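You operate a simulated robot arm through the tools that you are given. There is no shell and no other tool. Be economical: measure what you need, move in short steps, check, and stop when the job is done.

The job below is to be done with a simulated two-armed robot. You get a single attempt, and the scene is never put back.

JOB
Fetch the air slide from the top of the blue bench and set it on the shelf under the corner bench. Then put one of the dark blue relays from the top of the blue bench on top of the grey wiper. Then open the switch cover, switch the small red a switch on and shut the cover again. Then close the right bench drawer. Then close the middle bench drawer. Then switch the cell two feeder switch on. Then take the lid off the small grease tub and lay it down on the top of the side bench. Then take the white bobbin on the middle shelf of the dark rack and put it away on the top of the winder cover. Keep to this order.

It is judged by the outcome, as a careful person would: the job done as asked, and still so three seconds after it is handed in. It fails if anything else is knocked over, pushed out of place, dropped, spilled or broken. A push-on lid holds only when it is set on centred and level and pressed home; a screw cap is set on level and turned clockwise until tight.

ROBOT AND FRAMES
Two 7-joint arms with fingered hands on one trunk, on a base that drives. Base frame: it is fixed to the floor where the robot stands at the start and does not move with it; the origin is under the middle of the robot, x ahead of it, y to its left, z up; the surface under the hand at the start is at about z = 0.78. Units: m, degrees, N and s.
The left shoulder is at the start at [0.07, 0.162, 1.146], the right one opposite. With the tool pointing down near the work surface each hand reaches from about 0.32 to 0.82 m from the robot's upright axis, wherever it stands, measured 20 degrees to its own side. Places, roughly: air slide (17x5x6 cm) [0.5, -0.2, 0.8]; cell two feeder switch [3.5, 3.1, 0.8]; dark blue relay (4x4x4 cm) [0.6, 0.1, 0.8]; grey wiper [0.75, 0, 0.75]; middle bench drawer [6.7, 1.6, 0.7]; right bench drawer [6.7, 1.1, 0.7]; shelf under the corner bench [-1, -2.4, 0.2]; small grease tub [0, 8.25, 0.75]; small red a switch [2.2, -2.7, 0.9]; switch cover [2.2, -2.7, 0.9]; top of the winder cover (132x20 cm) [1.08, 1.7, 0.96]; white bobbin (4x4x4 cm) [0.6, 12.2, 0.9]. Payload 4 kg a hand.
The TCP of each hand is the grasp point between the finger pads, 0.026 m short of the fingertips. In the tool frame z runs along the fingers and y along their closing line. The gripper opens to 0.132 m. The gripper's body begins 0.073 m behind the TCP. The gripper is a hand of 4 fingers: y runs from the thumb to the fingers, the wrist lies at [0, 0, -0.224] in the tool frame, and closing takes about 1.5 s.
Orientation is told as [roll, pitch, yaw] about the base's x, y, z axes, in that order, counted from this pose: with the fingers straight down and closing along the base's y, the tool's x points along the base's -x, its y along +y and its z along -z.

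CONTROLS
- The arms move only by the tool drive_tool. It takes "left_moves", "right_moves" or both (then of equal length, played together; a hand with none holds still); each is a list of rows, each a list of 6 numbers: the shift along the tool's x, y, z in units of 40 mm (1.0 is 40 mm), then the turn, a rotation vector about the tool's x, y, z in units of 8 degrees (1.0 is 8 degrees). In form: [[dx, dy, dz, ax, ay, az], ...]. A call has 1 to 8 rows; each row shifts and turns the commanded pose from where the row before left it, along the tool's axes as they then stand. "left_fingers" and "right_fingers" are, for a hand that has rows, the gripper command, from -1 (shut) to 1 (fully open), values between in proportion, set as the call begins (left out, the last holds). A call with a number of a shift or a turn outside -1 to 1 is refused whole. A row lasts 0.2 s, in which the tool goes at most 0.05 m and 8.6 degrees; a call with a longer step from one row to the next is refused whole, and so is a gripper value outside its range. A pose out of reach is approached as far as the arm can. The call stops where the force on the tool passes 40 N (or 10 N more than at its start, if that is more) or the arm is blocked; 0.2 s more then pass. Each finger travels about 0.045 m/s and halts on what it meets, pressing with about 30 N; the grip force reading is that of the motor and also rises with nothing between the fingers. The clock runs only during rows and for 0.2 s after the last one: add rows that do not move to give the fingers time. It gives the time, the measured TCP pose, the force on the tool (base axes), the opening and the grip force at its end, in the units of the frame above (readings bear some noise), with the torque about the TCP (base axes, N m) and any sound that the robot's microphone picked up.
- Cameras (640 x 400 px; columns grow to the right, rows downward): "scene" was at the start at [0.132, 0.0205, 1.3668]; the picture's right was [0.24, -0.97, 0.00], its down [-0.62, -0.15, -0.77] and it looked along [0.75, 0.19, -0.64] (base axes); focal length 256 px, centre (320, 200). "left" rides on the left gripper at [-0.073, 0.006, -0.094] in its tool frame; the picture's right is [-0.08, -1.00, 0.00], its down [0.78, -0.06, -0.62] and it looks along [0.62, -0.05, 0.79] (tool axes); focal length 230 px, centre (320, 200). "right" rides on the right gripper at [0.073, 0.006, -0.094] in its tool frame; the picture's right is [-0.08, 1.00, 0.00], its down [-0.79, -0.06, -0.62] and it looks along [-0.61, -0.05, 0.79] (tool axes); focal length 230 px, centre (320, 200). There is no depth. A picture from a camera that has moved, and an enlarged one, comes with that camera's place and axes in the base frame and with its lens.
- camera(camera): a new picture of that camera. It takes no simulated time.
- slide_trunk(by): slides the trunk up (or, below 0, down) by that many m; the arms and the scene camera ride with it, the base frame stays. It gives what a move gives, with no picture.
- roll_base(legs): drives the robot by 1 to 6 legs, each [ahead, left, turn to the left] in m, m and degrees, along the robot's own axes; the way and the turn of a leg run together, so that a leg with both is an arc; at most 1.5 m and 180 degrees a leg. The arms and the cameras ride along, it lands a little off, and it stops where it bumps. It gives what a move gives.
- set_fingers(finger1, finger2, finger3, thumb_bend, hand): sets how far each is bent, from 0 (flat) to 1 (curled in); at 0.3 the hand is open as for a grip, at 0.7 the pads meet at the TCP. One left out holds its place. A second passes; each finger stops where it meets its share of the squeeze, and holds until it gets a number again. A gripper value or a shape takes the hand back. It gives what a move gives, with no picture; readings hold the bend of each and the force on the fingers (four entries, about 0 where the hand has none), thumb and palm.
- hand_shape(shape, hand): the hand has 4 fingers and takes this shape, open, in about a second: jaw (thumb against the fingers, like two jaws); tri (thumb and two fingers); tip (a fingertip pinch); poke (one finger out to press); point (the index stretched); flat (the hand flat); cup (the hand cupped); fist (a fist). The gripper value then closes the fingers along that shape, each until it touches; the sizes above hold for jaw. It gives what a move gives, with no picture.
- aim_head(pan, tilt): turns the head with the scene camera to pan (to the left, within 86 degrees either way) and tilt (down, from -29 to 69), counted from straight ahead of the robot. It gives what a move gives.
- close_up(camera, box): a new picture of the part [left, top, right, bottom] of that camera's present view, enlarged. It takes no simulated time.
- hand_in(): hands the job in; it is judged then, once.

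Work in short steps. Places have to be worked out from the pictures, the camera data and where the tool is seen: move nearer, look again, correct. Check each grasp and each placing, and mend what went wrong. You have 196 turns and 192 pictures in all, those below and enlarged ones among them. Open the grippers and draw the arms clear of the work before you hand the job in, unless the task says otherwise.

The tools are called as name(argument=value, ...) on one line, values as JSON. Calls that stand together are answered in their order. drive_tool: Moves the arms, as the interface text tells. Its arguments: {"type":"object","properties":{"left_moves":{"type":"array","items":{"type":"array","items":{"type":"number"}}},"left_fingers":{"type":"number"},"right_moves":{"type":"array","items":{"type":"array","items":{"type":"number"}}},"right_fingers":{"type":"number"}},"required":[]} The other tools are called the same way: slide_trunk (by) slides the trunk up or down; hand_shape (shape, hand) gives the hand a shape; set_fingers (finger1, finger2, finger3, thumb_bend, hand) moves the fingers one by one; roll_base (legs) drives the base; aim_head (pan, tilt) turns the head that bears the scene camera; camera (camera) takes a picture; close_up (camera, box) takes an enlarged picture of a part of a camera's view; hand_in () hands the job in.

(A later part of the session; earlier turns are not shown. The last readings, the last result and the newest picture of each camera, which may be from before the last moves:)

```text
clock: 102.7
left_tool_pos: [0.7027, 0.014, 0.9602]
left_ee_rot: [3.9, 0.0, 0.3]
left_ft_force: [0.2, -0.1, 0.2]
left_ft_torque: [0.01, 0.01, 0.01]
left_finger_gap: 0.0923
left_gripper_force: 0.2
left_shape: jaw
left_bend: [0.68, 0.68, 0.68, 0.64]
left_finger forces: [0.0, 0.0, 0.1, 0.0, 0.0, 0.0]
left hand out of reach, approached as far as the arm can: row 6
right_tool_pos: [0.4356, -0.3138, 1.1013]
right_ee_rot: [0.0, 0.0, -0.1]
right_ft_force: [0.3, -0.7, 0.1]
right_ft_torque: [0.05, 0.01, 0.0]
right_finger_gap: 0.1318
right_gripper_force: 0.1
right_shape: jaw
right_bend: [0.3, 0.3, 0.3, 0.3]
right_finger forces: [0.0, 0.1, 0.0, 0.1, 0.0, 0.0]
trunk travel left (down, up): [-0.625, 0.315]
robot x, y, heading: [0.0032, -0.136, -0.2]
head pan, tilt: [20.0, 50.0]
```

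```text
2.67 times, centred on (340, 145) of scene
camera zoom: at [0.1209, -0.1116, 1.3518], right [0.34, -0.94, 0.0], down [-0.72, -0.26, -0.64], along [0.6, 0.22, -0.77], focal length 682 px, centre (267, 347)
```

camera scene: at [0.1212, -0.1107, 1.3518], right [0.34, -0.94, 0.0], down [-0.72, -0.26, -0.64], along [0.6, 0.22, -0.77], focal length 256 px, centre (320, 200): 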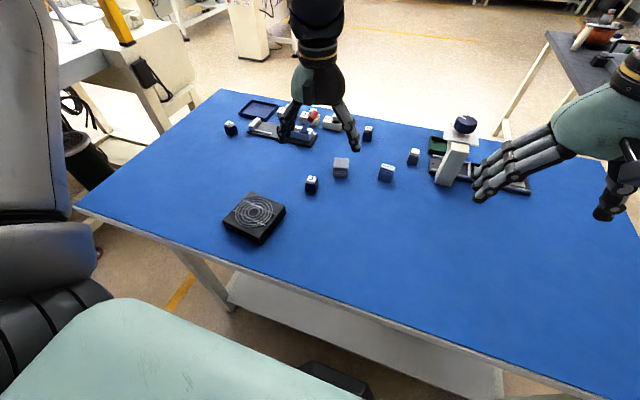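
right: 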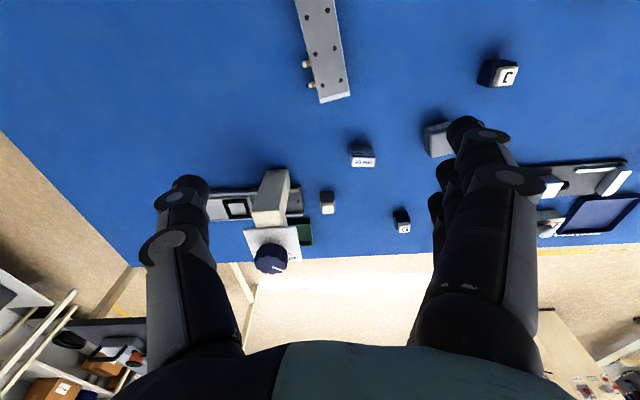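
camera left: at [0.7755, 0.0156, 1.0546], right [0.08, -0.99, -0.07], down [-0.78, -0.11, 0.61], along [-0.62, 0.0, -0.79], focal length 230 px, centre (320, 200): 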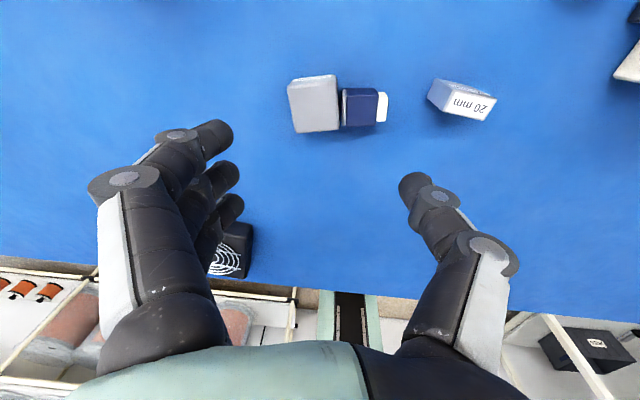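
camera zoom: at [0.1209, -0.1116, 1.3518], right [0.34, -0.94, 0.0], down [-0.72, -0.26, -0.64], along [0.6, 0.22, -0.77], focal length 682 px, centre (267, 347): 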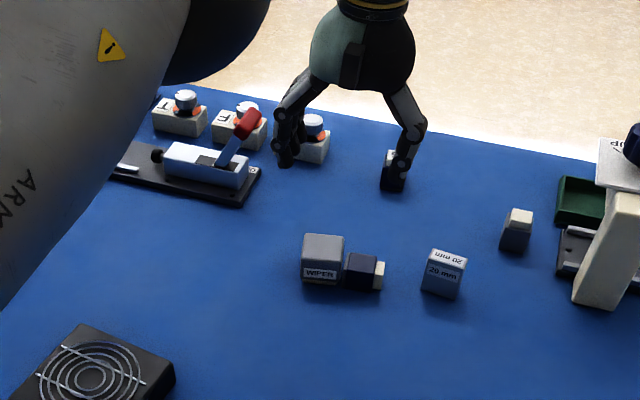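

The relay tipped off to the −y side of the wiper on release and lies on its side against it; nothing else is disturbed. I need to stand it up again: first I pull the hand back, reposition the base for better reach, and try a two-finger pinch shape.

drive_tool(left_moves=[[0.9, 0, 0, 0.5, 0, 0], [0.9, 0, 0, 0, 0, 0], [0.9, 0, 0, 0, 0, 0], [0, 0, -0.9, 0, 0, 0]])

roll_base(legs=[[0, -0.13, 0]])

hand_shape(hand="left", shape="tip")

camera(camera="left")

close_up(camera="scene", box=[220, 60, 460, 220])

```text
clock: 103.7
left_tool_pos: [0.5976, 0.016, 0.9995]
left_ee_rot: [0.0, 0.0, 0.2]
left_ft_force: [-0.2, -0.3, -0.4]
left_ft_torque: [-0.02, -0.02, 0.0]
left_finger_gap: 0.0922
left_gripper_force: 0.1
left_shape: jaw
left_bend: [0.68, 0.68, 0.68, 0.64]
left_finger forces: [0.0, 0.0, 0.0, 0.0, 0.0, 0.1]
right_tool_pos: [0.4331, -0.3155, 1.1031]
right_ee_rot: [0.0, 0.0, -0.1]
right_ft_force: [0.3, -0.4, -1.0]
right_ft_torque: [0.03, -0.04, 0.02]
right_finger_gap: 0.1317
right_gripper_force: 0.1
right_shape: jaw
right_bend: [0.3, 0.3, 0.3, 0.3]
right_finger forces: [0.0, 0.0, 0.0, 0.1, 0.1, 0.0]
trunk travel left (down, up): [-0.625, 0.315]
robot x, y, heading: [-0.0009, -0.1353, -0.1]
head pan, tilt: [20.0, 50.0]
```

```text
clock: 105.0
left_tool_pos: [0.5984, -0.1166, 0.9986]
left_ee_rot: [-0.1, 0.1, 0.1]
left_ft_force: [0.3, -1.0, -0.1]
left_ft_torque: [-0.05, 0.02, -0.01]
left_finger_gap: 0.0922
left_gripper_force: 0.1
left_shape: jaw
left_bend: [0.68, 0.68, 0.68, 0.64]
left_finger forces: [0.1, 0.0, 0.1, 0.0, 0.0, 0.1]
right_tool_pos: [0.4336, -0.4464, 1.1026]
right_ee_rot: [0.0, 0.1, -0.3]
right_ft_force: [-0.1, -0.7, 0.7]
right_ft_torque: [0.01, -0.01, 0.02]
right_finger_gap: 0.1319
right_gripper_force: 0.1
right_shape: jaw
right_bend: [0.3, 0.3, 0.3, 0.3]
right_finger forces: [0.0, 0.0, 0.0, 0.0, 0.0, 0.1]
trunk travel left (down, up): [-0.625, 0.315]
robot x, y, heading: [0.0016, -0.2703, -0.3]
head pan, tilt: [20.0, 50.0]
```

```text
clock: 105.9
left_tool_pos: [0.5988, -0.1188, 0.9986]
left_ee_rot: [-0.1, 0.1, 0.1]
left_ft_force: [-0.6, 1.4, 0.2]
left_ft_torque: [0.01, -0.01, 0.0]
left_finger_gap: 0.132
left_gripper_force: 0.0
left_shape: tip
left_bend: [0.0, 0.3, 0.0, 0.3]
left_finger forces: [0.0, 0.1, 0.1, 0.1, 0.0, 0.1]
right_tool_pos: [0.4342, -0.4471, 1.1012]
right_ee_rot: [-0.1, 0.0, -0.2]
right_ft_force: [0.5, -0.4, 0.4]
right_ft_torque: [0.0, 0.0, -0.03]
right_finger_gap: 0.1318
right_gripper_force: 0.1
right_shape: jaw
right_bend: [0.3, 0.3, 0.3, 0.3]
right_finger forces: [0.1, 0.0, 0.0, 0.0, 0.1, 0.0]
trunk travel left (down, up): [-0.625, 0.315]
robot x, y, heading: [0.0014, -0.2673, -0.4]
head pan, tilt: [20.0, 50.0]
```

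```text
143 pictures are left
camera left: at [0.6721, -0.111, 1.092], right [0.08, -1.0, 0.0], down [-0.78, -0.06, 0.62], along [-0.62, -0.05, -0.79], focal length 230 px, centre (320, 200)
```

left: 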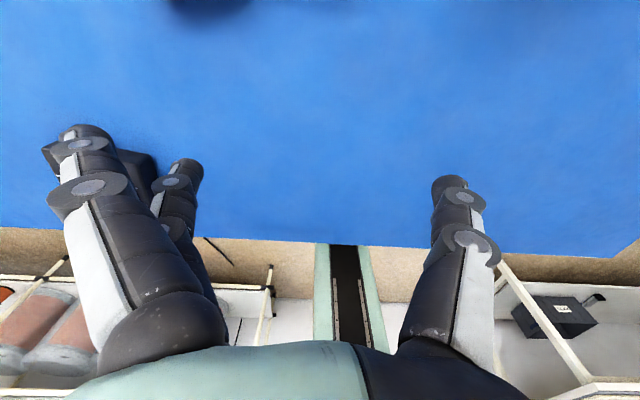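

```text
2.50 times, centred on (340, 140) of scene
camera zoom: at [0.1207, -0.2431, 1.3518], right [0.34, -0.94, 0.0], down [-0.72, -0.26, -0.64], along [0.6, 0.22, -0.77], focal length 639 px, centre (270, 350)
```

zoom: 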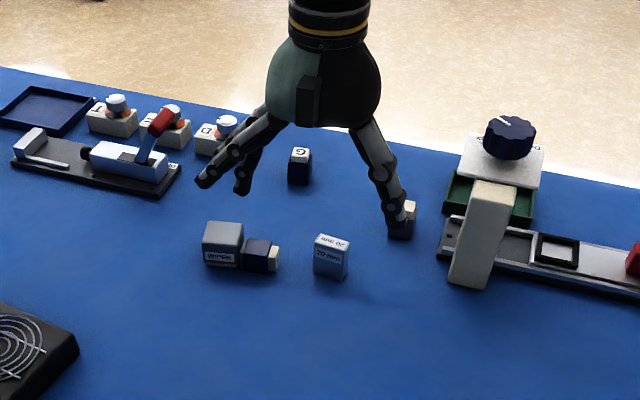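

The "tip" pinch uses just thumb and middle finger. I turn the hand 90° so it closes along x (to pinch the lying relay across its sides), staying high.

drive_tool(left_moves=[[0, 0, 0, 0, 0, 1], [0, 0, 0, 0, 0, 1], [0, 0, 0, 0, 0, 1], [0, 0, 0, 0, 0, 1], [0, 0, 0, 0, 0, 1], [0, 0, 0, 0, 0, 1], [0, 0, 0, 0, 0, 1], [0, 0, 0, 0, 0, 1]])

drive_tool(left_moves=[[0, 0, 0, 0, 0, 1], [0, 0, 0, 0, 0, 1], [0, 0, 0, 0, 0, 1], [0.6, 0, 0, 0, 0, 0.25], [0.6, 0.8, 0, 0, 1, 0], [0.6, 0.8, 0, 0, 1, 0], [0.6, 0.8, 0, 0, 1, 0]])

camera(camera="left")

camera(camera="scene")

```text
clock: 107.7
left_tool_pos: [0.599, -0.118, 0.9975]
left_ee_rot: [-0.1, 0.0, -64.0]
left_ft_force: [0.1, 0.1, -0.4]
left_ft_torque: [-0.01, -0.02, 0.03]
left_finger_gap: 0.1319
left_gripper_force: 0.1
left_shape: tip
left_bend: [0.0, 0.3, 0.0, 0.3]
left_finger forces: [0.0, 0.0, 0.1, 0.1, 0.0, 0.1]
right_tool_pos: [0.4339, -0.4486, 1.1023]
right_ee_rot: [0.0, 0.0, -0.2]
right_ft_force: [0.4, -0.7, -0.1]
right_ft_torque: [-0.02, 0.02, 0.03]
right_finger_gap: 0.1316
right_gripper_force: 0.0
right_shape: jaw
right_bend: [0.3, 0.3, 0.3, 0.3]
right_finger forces: [0.0, 0.1, 0.1, 0.0, 0.1, 0.1]
trunk travel left (down, up): [-0.625, 0.315]
robot x, y, heading: [0.0028, -0.2731, -0.2]
head pan, tilt: [20.0, 50.0]
```

```text
clock: 109.3
left_tool_pos: [0.4959, -0.1956, 0.9716]
left_ee_rot: [0.3, 23.4, -89.2]
left_ft_force: [-0.1, -0.7, 0.4]
left_ft_torque: [-0.01, 0.01, -0.01]
left_finger_gap: 0.1319
left_gripper_force: 0.1
left_shape: tip
left_bend: [0.0, 0.3, 0.0, 0.3]
left_finger forces: [0.0, 0.1, 0.0, 0.0, 0.0, 0.0]
left hand out of reach, approached as far as the arm can: row 1, 2, 3, 4, 5, 6, 7
right_tool_pos: [0.4332, -0.4487, 1.1024]
right_ee_rot: [0.1, 0.0, -0.2]
right_ft_force: [0.8, 0.0, -0.3]
right_ft_torque: [0.02, -0.01, 0.02]
right_finger_gap: 0.1318
right_gripper_force: 0.0
right_shape: jaw
right_bend: [0.3, 0.3, 0.3, 0.3]
right_finger forces: [0.0, 0.0, 0.1, 0.1, 0.1, 0.1]
trunk travel left (down, up): [-0.625, 0.315]
robot x, y, heading: [-0.0016, -0.2688, -0.3]
head pan, tilt: [20.0, 50.0]
```

```text
141 pictures are left
camera left: at [0.5018, -0.2991, 1.0285], right [-1.0, -0.08, -0.03], down [-0.07, 0.48, 0.88], along [-0.06, 0.88, -0.48], focal length 230 px, centre (320, 200)
```

left: 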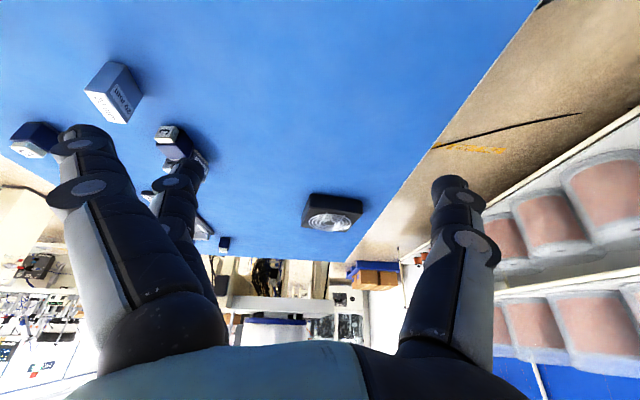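

```text
140 pictures are left
camera scene: at [0.1201, -0.2445, 1.3519], right [0.34, -0.94, 0.0], down [-0.72, -0.26, -0.64], along [0.61, 0.22, -0.77], focal length 256 px, centre (320, 200)
```

scene: 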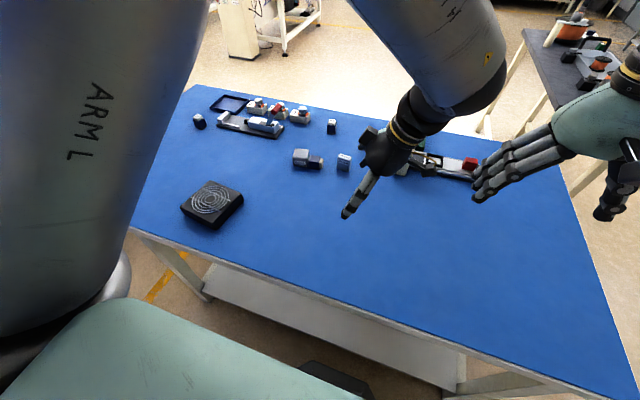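

Yaw −90° hits the left wrist's limit. I undo it (rising) and will go the other way.

drive_tool(left_moves=[[0, 0, -0.4, 0, -1, 0], [0, 0, -0.4, 0, -1, 0], [0, 0, -0.4, 0, -1, 0], [0, 0, -0.4, 0, 0, -1], [0, 0, 0, 0, 0, -1], [0, 0, 0, 0, 0, -1], [0, 0, 0, 0, 0, -1], [0, 0, 0, 0, 0, -1]])

drive_tool(left_moves=[[0, 0, 0, 0, 0, -1], [0, 0, 0, 0, 0, -1], [0, 0, 0, 0, 0, -1], [0, 0, 0, 0, 0, -1], [0, 0, 0, 0, 0, -1], [0, 0, 0, 0, 0, -1], [0, 0, 0, 0, 0, -1], [0, 0, 0, 0, 0, -1]])

drive_tool(left_moves=[[0, 0, 0, 0, 0, -1], [0, 0, 0, 0, 0, -1], [0, 0, 0, 0, 0, -1], [0, 0, 0, 0, 0, -1], [0, 0, 0, 0, 0, -1], [0, 0, 0, 0, 0, -1], [0, 0, 0, 0, 0, -1], [0, 0, 0, 0, 0, -1]])

camera(camera="scene")

```text
clock: 111.1
left_tool_pos: [0.4945, -0.2077, 1.0291]
left_ee_rot: [-0.1, 0.0, -49.8]
left_ft_force: [-0.2, -0.2, 0.1]
left_ft_torque: [0.02, 0.03, 0.0]
left_finger_gap: 0.1318
left_gripper_force: 0.2
left_shape: tip
left_bend: [0.0, 0.3, 0.0, 0.3]
left_finger forces: [0.1, 0.1, 0.1, 0.0, 0.0, 0.0]
right_tool_pos: [0.4345, -0.4477, 1.1025]
right_ee_rot: [0.0, 0.1, -0.2]
right_ft_force: [0.1, 0.8, -0.9]
right_ft_torque: [0.0, 0.02, -0.01]
right_finger_gap: 0.1319
right_gripper_force: 0.1
right_shape: jaw
right_bend: [0.3, 0.3, 0.3, 0.3]
right_finger forces: [0.0, 0.0, 0.1, 0.0, 0.1, 0.1]
trunk travel left (down, up): [-0.625, 0.315]
robot x, y, heading: [-0.0011, -0.2686, -0.4]
head pan, tilt: [20.0, 50.0]
```

```text
clock: 112.9
left_tool_pos: [0.4937, -0.2073, 1.0297]
left_ee_rot: [0.0, 0.1, 14.2]
left_ft_force: [-0.9, -0.4, 0.3]
left_ft_torque: [-0.02, 0.04, 0.0]
left_finger_gap: 0.1321
left_gripper_force: 0.0
left_shape: tip
left_bend: [0.0, 0.3, 0.0, 0.3]
left_finger forces: [0.1, 0.0, 0.0, 0.0, 0.0, 0.0]
right_tool_pos: [0.435, -0.448, 1.1019]
right_ee_rot: [0.0, 0.0, -0.3]
right_ft_force: [-0.5, -0.6, -0.9]
right_ft_torque: [-0.04, -0.01, -0.02]
right_finger_gap: 0.1316
right_gripper_force: 0.0
right_shape: jaw
right_bend: [0.3, 0.3, 0.3, 0.3]
right_finger forces: [0.0, 0.0, 0.0, 0.2, 0.0, 0.1]
trunk travel left (down, up): [-0.625, 0.315]
robot x, y, heading: [-0.0019, -0.2709, -0.2]
head pan, tilt: [20.0, 50.0]
```

```text
clock: 114.7
left_tool_pos: [0.4934, -0.2071, 1.0301]
left_ee_rot: [0.1, 0.1, 78.2]
left_ft_force: [0.6, -1.0, 0.1]
left_ft_torque: [-0.02, 0.0, -0.02]
left_finger_gap: 0.132
left_gripper_force: 0.0
left_shape: tip
left_bend: [0.0, 0.3, 0.0, 0.3]
left_finger forces: [0.0, 0.1, 0.0, 0.0, 0.0, 0.1]
right_tool_pos: [0.4335, -0.4468, 1.1021]
right_ee_rot: [0.0, 0.0, -0.2]
right_ft_force: [0.1, -0.2, 0.8]
right_ft_torque: [-0.02, -0.02, -0.02]
right_finger_gap: 0.1319
right_gripper_force: 0.0
right_shape: jaw
right_bend: [0.3, 0.3, 0.3, 0.3]
right_finger forces: [0.1, 0.1, 0.1, 0.0, 0.0, 0.1]
trunk travel left (down, up): [-0.625, 0.315]
robot x, y, heading: [-0.0003, -0.2716, -0.4]
head pan, tilt: [20.0, 50.0]
```

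```text
139 pictures are left
camera scene: at [0.1207, -0.2437, 1.3518], right [0.34, -0.94, 0.0], down [-0.72, -0.26, -0.64], along [0.6, 0.22, -0.77], focal length 256 px, centre (320, 200)
```

scene: 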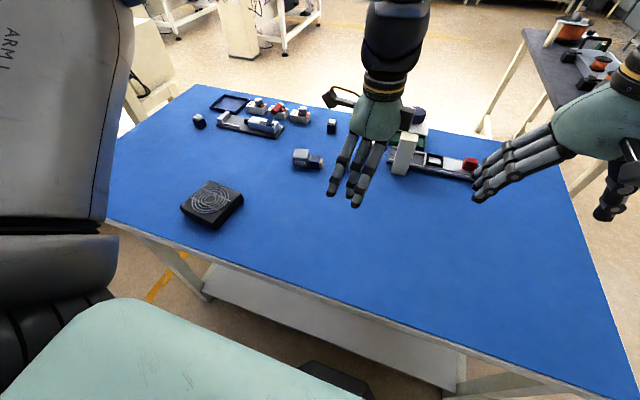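

Yaw +90° is comfortable (thumb forward). I move over the lying relay at height and lean the fingers toward +y.

drive_tool(left_moves=[[-0.3, -0.5, 0, 0, 0, -0.75], [-0.3, -0.5, 0, 0, 0, -0.75], [-0.82, -0.82, 0, 0, 0, 0], [-0.82, -0.82, 0, 0, 0, 0], [-0.82, -0.82, 0, 0, 0, 0], [-0.82, -0.82, 0, 0, 0, 0], [-0.78, -0.8, 0, 0, 0, 0]])

drive_tool(left_moves=[[0, 0, 0, 0, -1, 0], [0, 0, 0, 0, -1, 0], [0, 0, 0, 0, -1, 0], [0.3, 0, 0.7, 0, 0, 0], [0.3, 0, 0.7, 0, 0, 0], [0.3, 0, 0.7, 0, 0, 0]])

camera(camera="left")

close_up(camera="scene", box=[220, 60, 460, 220])

```text
clock: 116.3
left_tool_pos: [0.6936, -0.0282, 1.027]
left_ee_rot: [0.0, 0.2, 89.9]
left_ft_force: [-0.2, 0.1, 0.0]
left_ft_torque: [0.0, -0.01, 0.01]
left_finger_gap: 0.1321
left_gripper_force: 0.1
left_shape: tip
left_bend: [0.0, 0.3, 0.0, 0.3]
left_finger forces: [0.0, 0.0, 0.1, 0.0, 0.1, 0.0]
left hand out of reach, approached as far as the arm can: row 7
right_tool_pos: [0.4359, -0.4477, 1.1025]
right_ee_rot: [0.0, 0.1, -0.2]
right_ft_force: [-0.3, -0.5, -0.6]
right_ft_torque: [0.02, 0.02, 0.02]
right_finger_gap: 0.1319
right_gripper_force: 0.0
right_shape: jaw
right_bend: [0.3, 0.3, 0.3, 0.3]
right_finger forces: [0.0, 0.0, 0.0, 0.0, 0.0, 0.1]
trunk travel left (down, up): [-0.625, 0.315]
robot x, y, heading: [-0.0037, -0.2693, -0.3]
head pan, tilt: [20.0, 50.0]
```

```text
clock: 117.7
left_tool_pos: [0.6581, -0.0208, 0.9214]
left_ee_rot: [0.1, -23.9, 90.0]
left_ft_force: [-0.6, 0.3, 0.1]
left_ft_torque: [-0.01, -0.02, 0.0]
left_finger_gap: 0.1321
left_gripper_force: 0.0
left_shape: tip
left_bend: [0.0, 0.3, 0.0, 0.3]
left_finger forces: [0.1, 0.1, 0.1, 0.0, 0.1, 0.0]
left hand out of reach, approached as far as the arm can: row 1, 2, 3
right_tool_pos: [0.4341, -0.4463, 1.1017]
right_ee_rot: [0.1, 0.1, -0.2]
right_ft_force: [-0.3, 0.5, 0.6]
right_ft_torque: [0.02, 0.01, 0.01]
right_finger_gap: 0.1321
right_gripper_force: 0.0
right_shape: jaw
right_bend: [0.3, 0.3, 0.3, 0.3]
right_finger forces: [0.1, 0.0, 0.0, 0.0, 0.1, 0.0]
trunk travel left (down, up): [-0.625, 0.315]
robot x, y, heading: [-0.003, -0.2689, -0.3]
head pan, tilt: [20.0, 50.0]
```

```text
138 pictures are left
camera left: at [0.6517, 0.0088, 1.0364], right [1.0, 0.07, 0.03], down [0.06, -0.97, 0.25], along [0.05, -0.24, -0.97], focal length 230 px, centre (320, 200)
```

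left: 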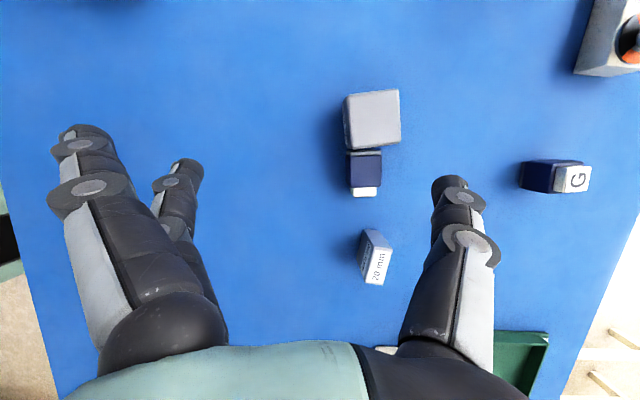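

```text
2.50 times, centred on (340, 140) of scene
camera zoom: at [0.1215, -0.2432, 1.3518], right [0.34, -0.94, 0.0], down [-0.72, -0.26, -0.64], along [0.6, 0.22, -0.77], focal length 639 px, centre (270, 350)
```

zoom: 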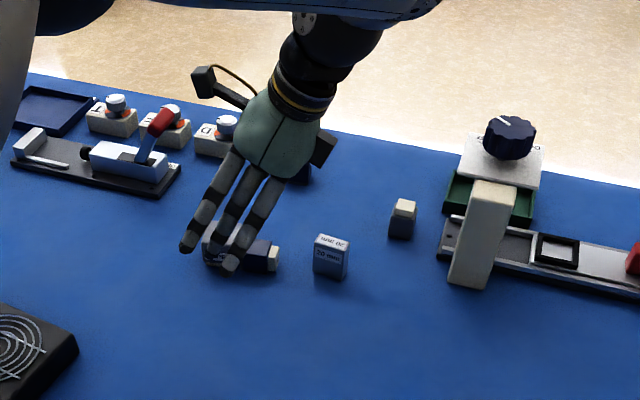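

I see the relay lying at (0.703,-0.013), with a small gap to the wiper. I move over it and lower toward z≈0.815, with thumb on +x side and middle finger on −x side.

drive_tool(left_moves=[[0, -0.55, 0, 0, 0, 0], [0, -0.55, 0, 0, 0, 0], [0.34, 0, 0.82, 0, 0, 0], [0.34, 0, 0.82, 0, 0, 0]])

camera(camera="left")

close_up(camera="scene", box=[220, 60, 460, 220])

```text
clock: 118.7
left_tool_pos: [0.6947, -0.0193, 0.8477]
left_ee_rot: [0.1, -24.0, 90.0]
left_ft_force: [0.9, -0.4, 0.3]
left_ft_torque: [0.01, 0.04, 0.0]
left_finger_gap: 0.1319
left_gripper_force: 0.1
left_shape: tip
left_bend: [0.0, 0.3, 0.0, 0.3]
left_finger forces: [0.0, 0.1, 0.1, 0.0, 0.0, 0.1]
left hand out of reach, approached as far as the arm can: row 2
right_tool_pos: [0.4347, -0.4465, 1.1015]
right_ee_rot: [0.0, 0.0, -0.1]
right_ft_force: [-0.4, -0.6, -0.4]
right_ft_torque: [0.02, 0.0, 0.01]
right_finger_gap: 0.1318
right_gripper_force: 0.1
right_shape: jaw
right_bend: [0.3, 0.3, 0.3, 0.3]
right_finger forces: [0.0, 0.1, 0.0, 0.0, 0.0, 0.0]
trunk travel left (down, up): [-0.625, 0.315]
robot x, y, heading: [-0.0012, -0.2704, -0.4]
head pan, tilt: [20.0, 50.0]
```

```text
136 pictures are left
camera left: at [0.6895, 0.0111, 0.9633], right [1.0, 0.07, 0.03], down [0.06, -0.97, 0.25], along [0.05, -0.24, -0.97], focal length 230 px, centre (320, 200)
```

left: 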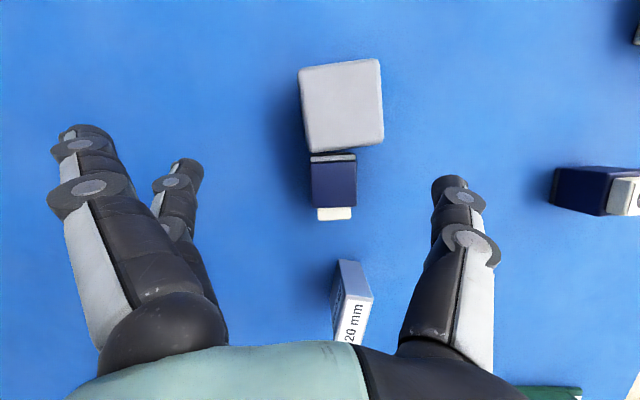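

```text
2.50 times, centred on (340, 140) of scene
camera zoom: at [0.1219, -0.2436, 1.3517], right [0.34, -0.94, 0.0], down [-0.72, -0.26, -0.64], along [0.6, 0.22, -0.77], focal length 639 px, centre (270, 350)
```

zoom: 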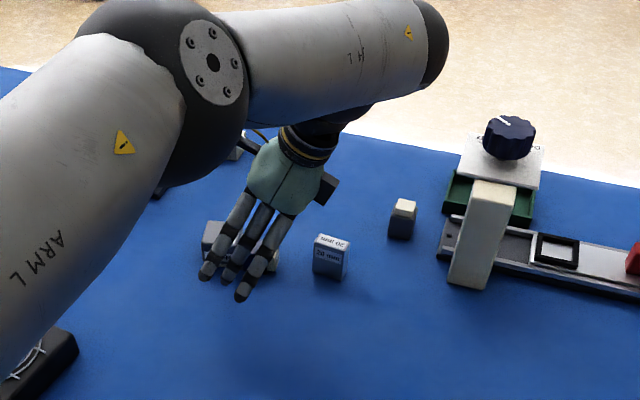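

The relay is 8–10 mm further forward; I correct, descend to z≈0.813, then check.

drive_tool(left_moves=[[0.17, -0.12, 0.42, 0, 0, 0], [0.13, -0.12, 0.35, 0, 0, 0], [0.04, 0, 0.1, 0, 0, 0]])

camera(camera="left")

```text
clock: 119.5
left_tool_pos: [0.699, -0.0173, 0.813]
left_ee_rot: [0.0, -23.8, 90.1]
left_ft_force: [0.8, 0.2, -0.3]
left_ft_torque: [0.01, -0.02, 0.04]
left_finger_gap: 0.132
left_gripper_force: 0.2
left_shape: tip
left_bend: [0.0, 0.3, 0.0, 0.3]
left_finger forces: [0.1, 0.0, 0.1, 0.0, 0.0, 0.0]
left hand out of reach, approached as far as the arm can: row 2
right_tool_pos: [0.4342, -0.4479, 1.1018]
right_ee_rot: [0.0, 0.0, -0.2]
right_ft_force: [-0.5, -0.1, 1.0]
right_ft_torque: [0.0, -0.01, 0.0]
right_finger_gap: 0.1318
right_gripper_force: 0.1
right_shape: jaw
right_bend: [0.3, 0.3, 0.3, 0.3]
right_finger forces: [0.1, 0.0, 0.0, 0.1, 0.1, 0.0]
trunk travel left (down, up): [-0.625, 0.315]
robot x, y, heading: [-0.003, -0.2715, -0.2]
head pan, tilt: [20.0, 50.0]
```

```text
134 pictures are left
camera left: at [0.6932, 0.0128, 0.9277], right [1.0, 0.07, 0.03], down [0.06, -0.97, 0.25], along [0.05, -0.24, -0.97], focal length 230 px, centre (320, 200)
```

left: 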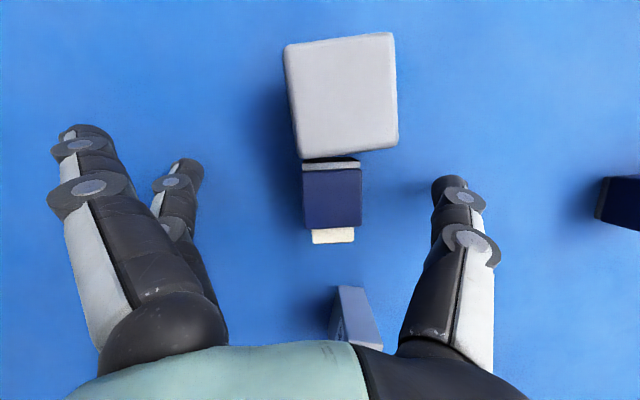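

No table contact and the relay is between thumb and finger. Close the pinch.

drive_tool(left_moves=[[0, 0, 0, 0, 0, 0], [0, 0, 0, 0, 0, 0], [0, 0, 0, 0, 0, 0], [0, 0, 0, 0, 0, 0], [0, 0, 0, 0, 0, 0], [0, 0, 0, 0, 0, 0], [0, 0, 0, 0, 0, 0], [0, 0, 0, 0, 0, 0]], left_fingers=-1)

camera(camera="left")

```text
clock: 121.3
left_tool_pos: [0.6989, -0.0175, 0.812]
left_ee_rot: [0.1, -23.9, 90.0]
left_ft_force: [0.8, 0.6, 0.5]
left_ft_torque: [0.04, -0.01, -0.01]
left_finger_gap: 0.0263
left_gripper_force: 30.0
left_shape: tip
left_bend: [0.24, 0.73, 0.24, 0.7]
left_finger forces: [0.0, 26.8, 0.1, 0.1, 26.8, 0.0]
right_tool_pos: [0.4345, -0.447, 1.1011]
right_ee_rot: [0.0, 0.1, -0.2]
right_ft_force: [0.8, -0.8, -0.2]
right_ft_torque: [-0.02, -0.03, -0.04]
right_finger_gap: 0.132
right_gripper_force: 0.0
right_shape: jaw
right_bend: [0.3, 0.3, 0.3, 0.3]
right_finger forces: [0.0, 0.1, 0.0, 0.1, 0.0, 0.1]
trunk travel left (down, up): [-0.625, 0.315]
robot x, y, heading: [0.0008, -0.2688, -0.1]
head pan, tilt: [20.0, 50.0]
```

```text
133 pictures are left
camera left: at [0.6935, 0.0127, 0.9274], right [1.0, 0.07, 0.03], down [0.06, -0.97, 0.25], along [0.05, -0.24, -0.97], focal length 230 px, centre (320, 200)
```

left: 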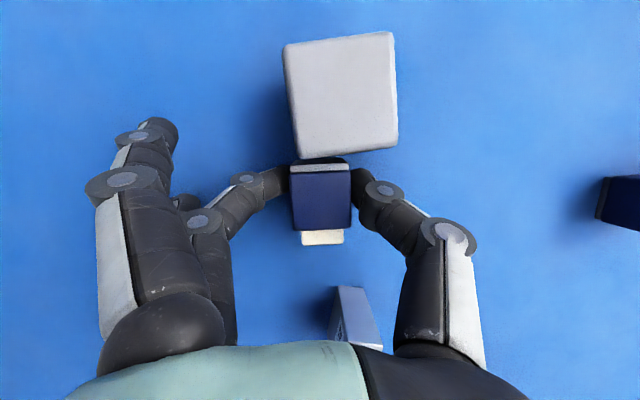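

Good symmetric grip. I lift straight up and pull in a bit, then check.

drive_tool(left_moves=[[-0.2, 0, -0.45, 0, 0, 0], [-0.41, 0, -0.91, 0, 0, 0], [-0.41, 0.3, -0.91, 0, 0, 0], [-0.41, 0.3, -0.91, 0, 0, 0], [-0.41, 0.3, -0.91, 0, 0, 0], [0, 0, 0, 0, 1, 0], [0, 0, 0, 0, 1, 0], [0, 0, 0, 0, 1, 0]])

drive_tool(left_moves=[[0, 0, 0, 0, 1, 0], [0, 0, 0, 0, 1, 0], [0, 0, 0, 0, 1, 0], [0, 0, 0, 0, 1, 0], [0, 0, 0, 0, 1, 0], [0, 0, 0, 0, 1, 0]])

camera(camera="left")

camera(camera="scene")

```text
clock: 123.1
left_tool_pos: [0.6637, -0.0144, 0.9935]
left_ee_rot: [0.0, 0.2, 90.0]
left_ft_force: [0.1, -0.4, -0.5]
left_ft_torque: [-0.01, 0.0, 0.01]
left_finger_gap: 0.026
left_gripper_force: 30.6
left_shape: tip
left_bend: [0.26, 0.73, 0.26, 0.7]
left_finger forces: [0.0, 26.6, 0.0, 0.0, 26.7, 0.0]
right_tool_pos: [0.434, -0.4458, 1.1025]
right_ee_rot: [-0.1, 0.1, -0.3]
right_ft_force: [0.1, 0.1, 0.2]
right_ft_torque: [0.02, -0.04, 0.0]
right_finger_gap: 0.1318
right_gripper_force: 0.1
right_shape: jaw
right_bend: [0.3, 0.3, 0.3, 0.3]
right_finger forces: [0.0, 0.0, 0.0, 0.0, 0.0, 0.0]
trunk travel left (down, up): [-0.625, 0.315]
robot x, y, heading: [-0.0028, -0.2702, -0.1]
head pan, tilt: [20.0, 50.0]
```

```text
clock: 124.5
left_tool_pos: [0.6644, -0.0157, 0.9928]
left_ee_rot: [0.1, 48.3, 90.2]
left_ft_force: [-0.5, 0.5, -0.2]
left_ft_torque: [-0.05, -0.03, -0.04]
left_finger_gap: 0.0262
left_gripper_force: 29.9
left_shape: tip
left_bend: [0.26, 0.73, 0.26, 0.7]
left_finger forces: [0.0, 26.7, 0.0, 0.0, 26.6, 0.1]
right_tool_pos: [0.4341, -0.4467, 1.102]
right_ee_rot: [-0.1, 0.0, -0.2]
right_ft_force: [0.4, -0.4, 0.5]
right_ft_torque: [0.0, 0.0, -0.02]
right_finger_gap: 0.1318
right_gripper_force: 0.1
right_shape: jaw
right_bend: [0.3, 0.3, 0.3, 0.3]
right_finger forces: [0.0, 0.0, 0.1, 0.1, 0.1, 0.0]
trunk travel left (down, up): [-0.625, 0.315]
robot x, y, heading: [-0.0017, -0.2679, -0.3]
head pan, tilt: [20.0, 50.0]
```

```text
132 pictures are left
camera left: at [0.6578, 0.1045, 1.0007], right [1.0, 0.05, -0.06], down [0.06, -0.06, 1.0], along [0.05, -1.0, -0.07], focal length 230 px, centre (320, 200)
```

left: 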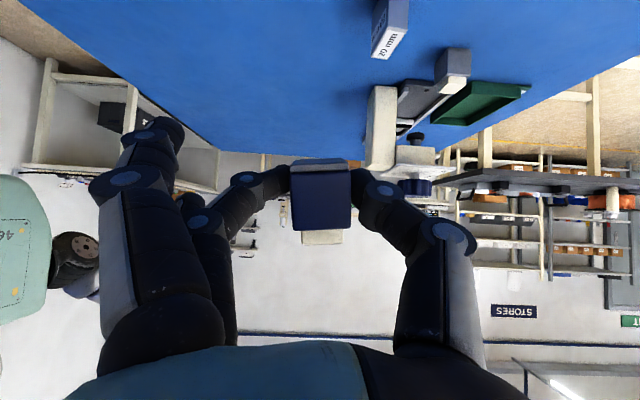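

```text
131 pictures are left
camera scene: at [0.1211, -0.2424, 1.3518], right [0.34, -0.94, 0.0], down [-0.72, -0.26, -0.64], along [0.6, 0.22, -0.77], focal length 256 px, centre (320, 200)
```

scene: 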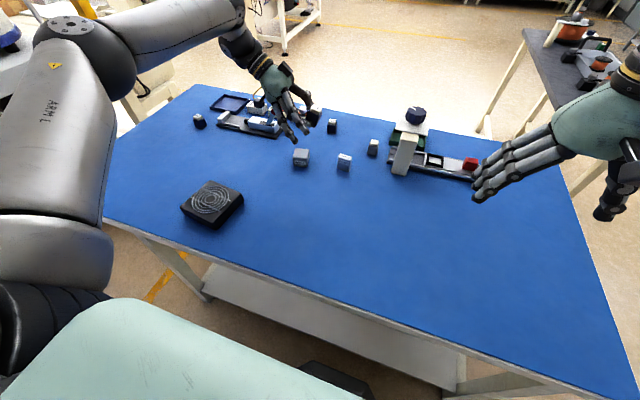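

The relay is held with its cap turning up (72° done). I rotate the last 18° and bring it above the wiper (top centre ≈(0.706,0.034,0.814)), hand coming from +y.

drive_tool(left_moves=[[0, 0, 0, 0, 1, 0], [0, 0, 0, 0, 1, 0], [0, 0, 0, 0, 0.2, 0], [-0.91, -0.35, -0.2, 0, 0, 0], [-0.91, -0.35, -0.2, 0, 0, 0], [-0.91, -0.35, -0.2, 0, 0, 0], [0, 0, 0, 0, 0, 0]])

camera(camera="left")

close_up(camera="scene", box=[240, 80, 360, 180])

```text
clock: 126.1
left_tool_pos: [0.7016, 0.0475, 0.9057]
left_ee_rot: [0.3, 65.7, 90.3]
left_ft_force: [0.5, 1.1, -1.7]
left_ft_torque: [0.02, -0.01, 0.01]
left_finger_gap: 0.0261
left_gripper_force: 30.4
left_shape: tip
left_bend: [0.26, 0.73, 0.26, 0.7]
left_finger forces: [0.1, 26.5, 0.0, 0.0, 26.6, 0.0]
left hand out of reach, approached as far as the arm can: row 6
right_tool_pos: [0.4336, -0.4474, 1.1018]
right_ee_rot: [-0.1, 0.0, -0.1]
right_ft_force: [0.6, 0.6, 0.3]
right_ft_torque: [-0.02, 0.0, -0.02]
right_finger_gap: 0.1317
right_gripper_force: 0.1
right_shape: jaw
right_bend: [0.3, 0.3, 0.3, 0.3]
right_finger forces: [0.0, 0.0, 0.0, 0.0, 0.1, 0.1]
trunk travel left (down, up): [-0.625, 0.315]
robot x, y, heading: [-0.0012, -0.2686, -0.2]
head pan, tilt: [20.0, 50.0]
```

```text
130 pictures are left
camera left: at [0.695, 0.1643, 0.8783], right [1.0, 0.03, -0.07], down [0.06, 0.24, 0.97], along [0.05, -0.97, 0.24], focal length 230 px, centre (320, 200)
```

left: 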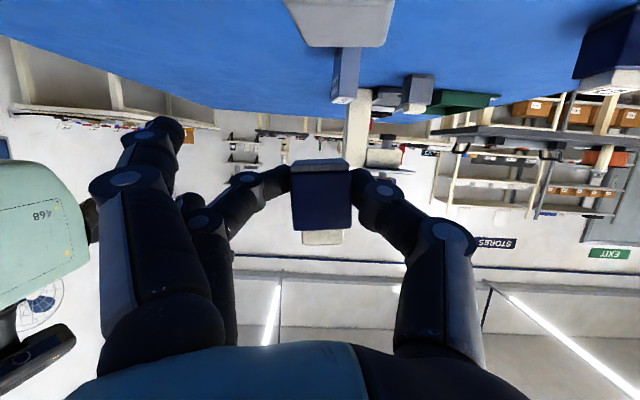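

```text
4.00 times, centred on (300, 130) of scene
camera zoom: at [0.1196, -0.243, 1.3519], right [0.34, -0.94, 0.0], down [-0.72, -0.26, -0.64], along [0.61, 0.22, -0.77], focal length 1022 px, centre (400, 480)
```

zoom: 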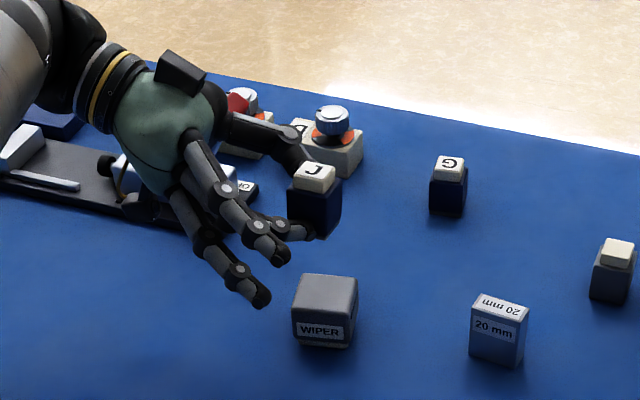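

Relay is upright above the wiper. I lower to about 1 cm above contact and check alignment.

drive_tool(left_moves=[[-0.7, -0.06, 0.25, 0, 0, 0], [-0.7, -0.06, 0.25, 0, 0, 0], [0, 0, 0, 0, 0, 0]])

close_up(camera="scene", box=[240, 80, 360, 180])

camera(camera="left")

```text
clock: 126.9
left_tool_pos: [0.6937, 0.0434, 0.8691]
left_ee_rot: [0.1, 65.8, 90.2]
left_ft_force: [1.3, 0.4, 0.3]
left_ft_torque: [0.03, -0.01, -0.01]
left_finger_gap: 0.0258
left_gripper_force: 30.5
left_shape: tip
left_bend: [0.26, 0.73, 0.26, 0.7]
left_finger forces: [0.0, 26.5, 0.0, 0.0, 26.7, 0.0]
left hand out of reach, approached as far as the arm can: row 1, 2
right_tool_pos: [0.4347, -0.4486, 1.103]
right_ee_rot: [-0.1, 0.1, -0.3]
right_ft_force: [-0.5, 0.0, -0.3]
right_ft_torque: [0.0, -0.01, -0.03]
right_finger_gap: 0.1321
right_gripper_force: 0.0
right_shape: jaw
right_bend: [0.3, 0.3, 0.3, 0.3]
right_finger forces: [0.0, 0.1, 0.0, 0.0, 0.1, 0.0]
trunk travel left (down, up): [-0.625, 0.315]
robot x, y, heading: [-0.0027, -0.2689, -0.3]
head pan, tilt: [20.0, 50.0]
```

```text
4.00 times, centred on (300, 130) of scene
camera zoom: at [0.121, -0.2437, 1.3518], right [0.34, -0.94, 0.0], down [-0.72, -0.26, -0.64], along [0.6, 0.22, -0.77], focal length 1022 px, centre (400, 480)
```

zoom: 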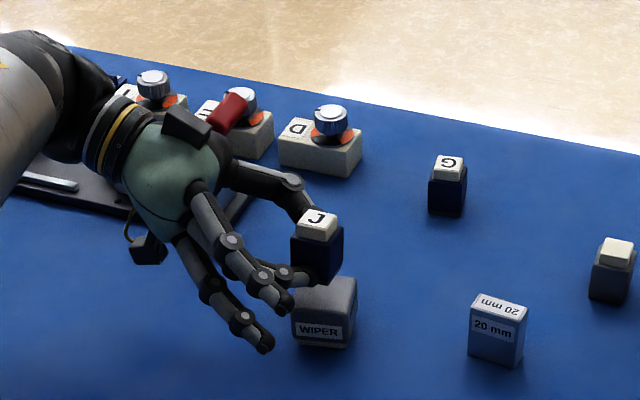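

```text
127 pictures are left
camera left: at [0.6876, 0.1605, 0.8426], right [1.0, 0.03, -0.07], down [0.06, 0.24, 0.97], along [0.05, -0.97, 0.24], focal length 230 px, centre (320, 200)
```

left: 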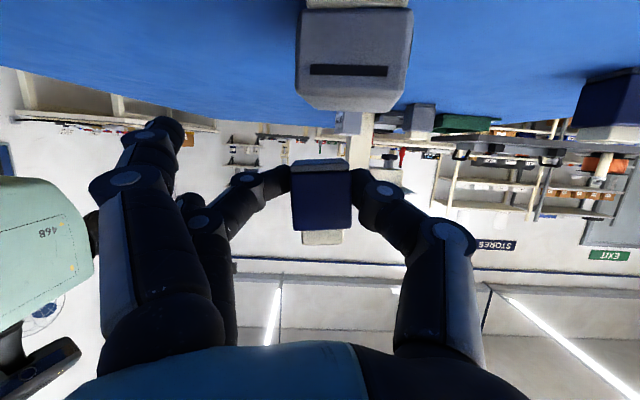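

The arm is at its reach limit in this pose. I raise the trunk, strafe left 0.12 m to bring the shoulder nearer, then re-extend over the wiper.

slide_trunk(by=0.08)

roll_base(legs=[[0, 0.12, 0]])

drive_tool(left_moves=[[0.38, -0.1, 0.85, 0, 0, 0], [0.38, -0.1, 0.85, 0, 0, 0], [0.38, -0.1, 0.85, 0, 0, 0], [0, 0, 0, 0, 0, 0]])

camera(camera="scene")

```text
clock: 128.1
left_tool_pos: [0.6937, 0.0442, 0.9499]
left_ee_rot: [0.2, 65.7, 90.3]
left_ft_force: [-0.4, -0.5, -0.7]
left_ft_torque: [-0.02, -0.03, -0.01]
left_finger_gap: 0.0259
left_gripper_force: 30.5
left_shape: tip
left_bend: [0.26, 0.73, 0.26, 0.7]
left_finger forces: [0.1, 26.5, 0.1, 0.1, 26.6, 0.1]
right_tool_pos: [0.4359, -0.4474, 1.182]
right_ee_rot: [-0.1, 0.0, -0.3]
right_ft_force: [0.2, 0.3, -0.7]
right_ft_torque: [0.01, 0.02, 0.0]
right_finger_gap: 0.1317
right_gripper_force: 0.1
right_shape: jaw
right_bend: [0.3, 0.3, 0.3, 0.3]
right_finger forces: [0.0, 0.1, 0.1, 0.1, 0.0, 0.0]
trunk travel left (down, up): [-0.705, 0.235]
robot x, y, heading: [-0.0018, -0.2753, -0.2]
head pan, tilt: [20.0, 50.0]
```

```text
clock: 129.3
left_tool_pos: [0.6942, 0.1645, 0.9507]
left_ee_rot: [0.2, 65.6, 90.3]
left_ft_force: [-0.1, 0.3, -0.3]
left_ft_torque: [0.01, -0.01, -0.01]
left_finger_gap: 0.026
left_gripper_force: 29.9
left_shape: tip
left_bend: [0.26, 0.73, 0.26, 0.7]
left_finger forces: [0.0, 26.6, 0.1, 0.0, 26.5, 0.0]
right_tool_pos: [0.4341, -0.3278, 1.1822]
right_ee_rot: [0.0, 0.0, -0.3]
right_ft_force: [-0.2, 0.2, 0.3]
right_ft_torque: [0.04, 0.0, 0.02]
right_finger_gap: 0.1314
right_gripper_force: 0.0
right_shape: jaw
right_bend: [0.3, 0.3, 0.3, 0.3]
right_finger forces: [0.0, 0.0, 0.1, 0.0, 0.1, 0.0]
trunk travel left (down, up): [-0.705, 0.235]
robot x, y, heading: [0.0012, -0.1467, -0.4]
head pan, tilt: [20.0, 50.0]
```

```text
clock: 130.3
left_tool_pos: [0.7082, 0.0526, 0.9499]
left_ee_rot: [-0.1, 65.7, 90.1]
left_ft_force: [0.1, 1.0, -0.7]
left_ft_torque: [0.01, 0.0, -0.01]
left_finger_gap: 0.0259
left_gripper_force: 29.9
left_shape: tip
left_bend: [0.26, 0.73, 0.26, 0.7]
left_finger forces: [0.0, 26.5, 0.1, 0.1, 26.6, 0.1]
right_tool_pos: [0.4339, -0.3254, 1.1808]
right_ee_rot: [0.0, 0.0, -0.3]
right_ft_force: [0.1, -0.6, -0.2]
right_ft_torque: [0.04, 0.01, -0.04]
right_finger_gap: 0.1318
right_gripper_force: 0.1
right_shape: jaw
right_bend: [0.3, 0.3, 0.3, 0.3]
right_finger forces: [0.0, 0.1, 0.1, 0.0, 0.1, 0.0]
trunk travel left (down, up): [-0.705, 0.235]
robot x, y, heading: [-0.001, -0.149, -0.1]
head pan, tilt: [20.0, 50.0]
```

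```text
126 pictures are left
camera scene: at [0.1212, -0.1223, 1.4318], right [0.34, -0.94, 0.0], down [-0.72, -0.26, -0.64], along [0.61, 0.22, -0.77], focal length 256 px, centre (320, 200)
```

scene: 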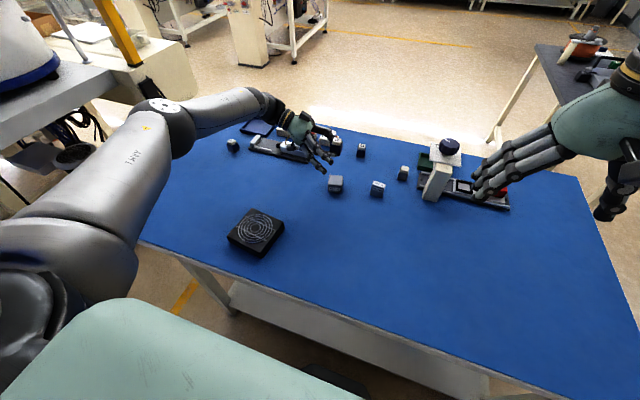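

TCP is at (0.708,0.053), right over target. I lower with the trunk to ~1 cm above contact.

slide_trunk(by=-0.105)

close_up(camera="scene", box=[270, 100, 390, 200])

camera(camera="left")

```text
clock: 131.7
left_tool_pos: [0.7081, 0.0527, 0.8452]
left_ee_rot: [0.1, 65.7, 90.1]
left_ft_force: [0.1, -0.5, -0.6]
left_ft_torque: [0.02, 0.01, -0.01]
left_finger_gap: 0.026
left_gripper_force: 30.1
left_shape: tip
left_bend: [0.26, 0.73, 0.26, 0.7]
left_finger forces: [0.0, 26.5, 0.0, 0.1, 26.7, 0.0]
right_tool_pos: [0.4339, -0.3263, 1.077]
right_ee_rot: [0.0, 0.0, -0.3]
right_ft_force: [0.0, 0.2, -0.2]
right_ft_torque: [-0.04, 0.02, 0.03]
right_finger_gap: 0.1318
right_gripper_force: 0.3
right_shape: jaw
right_bend: [0.3, 0.3, 0.3, 0.3]
right_finger forces: [0.1, 0.0, 0.0, 0.0, 0.0, 0.0]
trunk travel left (down, up): [-0.6, 0.34]
robot x, y, heading: [0.0006, -0.151, -0.3]
head pan, tilt: [20.0, 50.0]
```

```text
4.00 times, centred on (330, 150) of scene
camera zoom: at [0.1212, -0.1224, 1.3269], right [0.34, -0.94, 0.0], down [-0.72, -0.26, -0.64], along [0.61, 0.22, -0.77], focal length 1022 px, centre (280, 400)
```

zoom: 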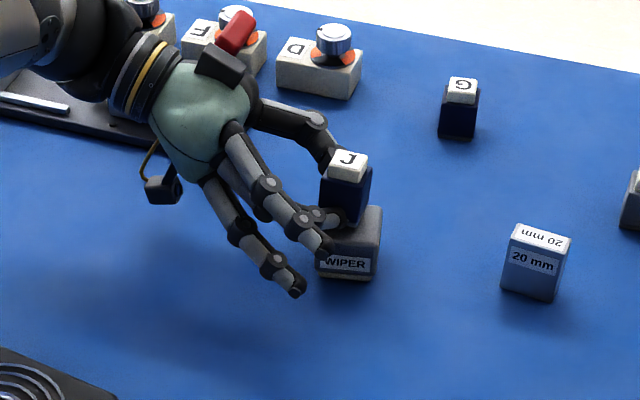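

```text
124 pictures are left
camera left: at [0.702, 0.169, 0.818], right [1.0, 0.03, -0.07], down [0.06, 0.24, 0.97], along [0.05, -0.97, 0.24], focal length 230 px, centre (320, 200)
```

left: 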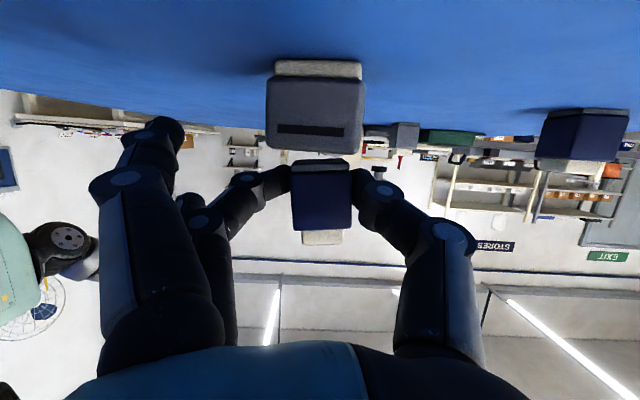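

Alignment looks good to within ~3 mm. I lower in small trunk steps.

slide_trunk(by=-0.008)

slide_trunk(by=-0.003)

close_up(camera="left", box=[240, 40, 400, 260])

```text
clock: 132.2
left_tool_pos: [0.708, 0.0511, 0.8417]
left_ee_rot: [-0.5, 65.8, 89.4]
left_ft_force: [0.2, 0.5, 13.4]
left_ft_torque: [-0.22, -0.19, -0.02]
left_finger_gap: 0.0261
left_gripper_force: 29.7
left_shape: tip
left_bend: [0.26, 0.73, 0.26, 0.71]
left_finger forces: [0.0, 29.3, 0.0, 0.0, 28.4, 0.1]
right_tool_pos: [0.4331, -0.3272, 1.0697]
right_ee_rot: [0.0, 0.0, -0.2]
right_ft_force: [-0.1, -0.1, -0.3]
right_ft_torque: [0.01, -0.01, -0.02]
right_finger_gap: 0.1318
right_gripper_force: 0.0
right_shape: jaw
right_bend: [0.3, 0.3, 0.3, 0.3]
right_finger forces: [0.0, 0.0, 0.0, 0.1, 0.1, 0.0]
trunk travel left (down, up): [-0.592, 0.348]
robot x, y, heading: [0.0009, -0.1488, -0.5]
head pan, tilt: [20.0, 50.0]
```

```text
clock: 132.8
left_tool_pos: [0.7062, 0.0517, 0.8381]
left_ee_rot: [-0.7, 65.8, 89.3]
left_ft_force: [2.0, 0.6, 22.1]
left_ft_torque: [-0.31, -0.37, 0.0]
left_finger_gap: 0.0263
left_gripper_force: 30.3
left_shape: tip
left_bend: [0.26, 0.73, 0.26, 0.71]
left_finger forces: [0.0, 29.6, 0.0, 0.1, 31.2, 0.0]
right_tool_pos: [0.4326, -0.3264, 1.0683]
right_ee_rot: [0.0, -0.1, -0.4]
right_ft_force: [0.0, 0.3, -0.5]
right_ft_torque: [-0.01, -0.02, -0.05]
right_finger_gap: 0.1319
right_gripper_force: 0.0
right_shape: jaw
right_bend: [0.3, 0.3, 0.3, 0.3]
right_finger forces: [0.0, 0.0, 0.0, 0.0, 0.0, 0.1]
trunk travel left (down, up): [-0.589, 0.351]
robot x, y, heading: [-0.0029, -0.1493, -0.2]
head pan, tilt: [20.0, 50.0]
```

```text
1.82 times, centred on (320, 150) of left
camera zoom: at [0.7013, 0.1683, 0.8106], right [1.0, 0.03, -0.07], down [0.06, 0.24, 0.97], along [0.05, -0.97, 0.24], focal length 418 px, centre (320, 291)
```

zoom: 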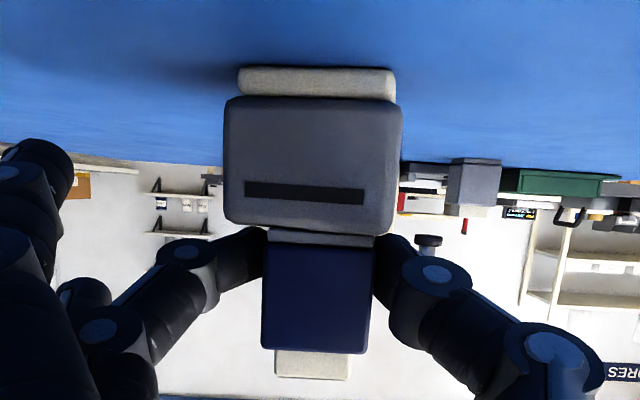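

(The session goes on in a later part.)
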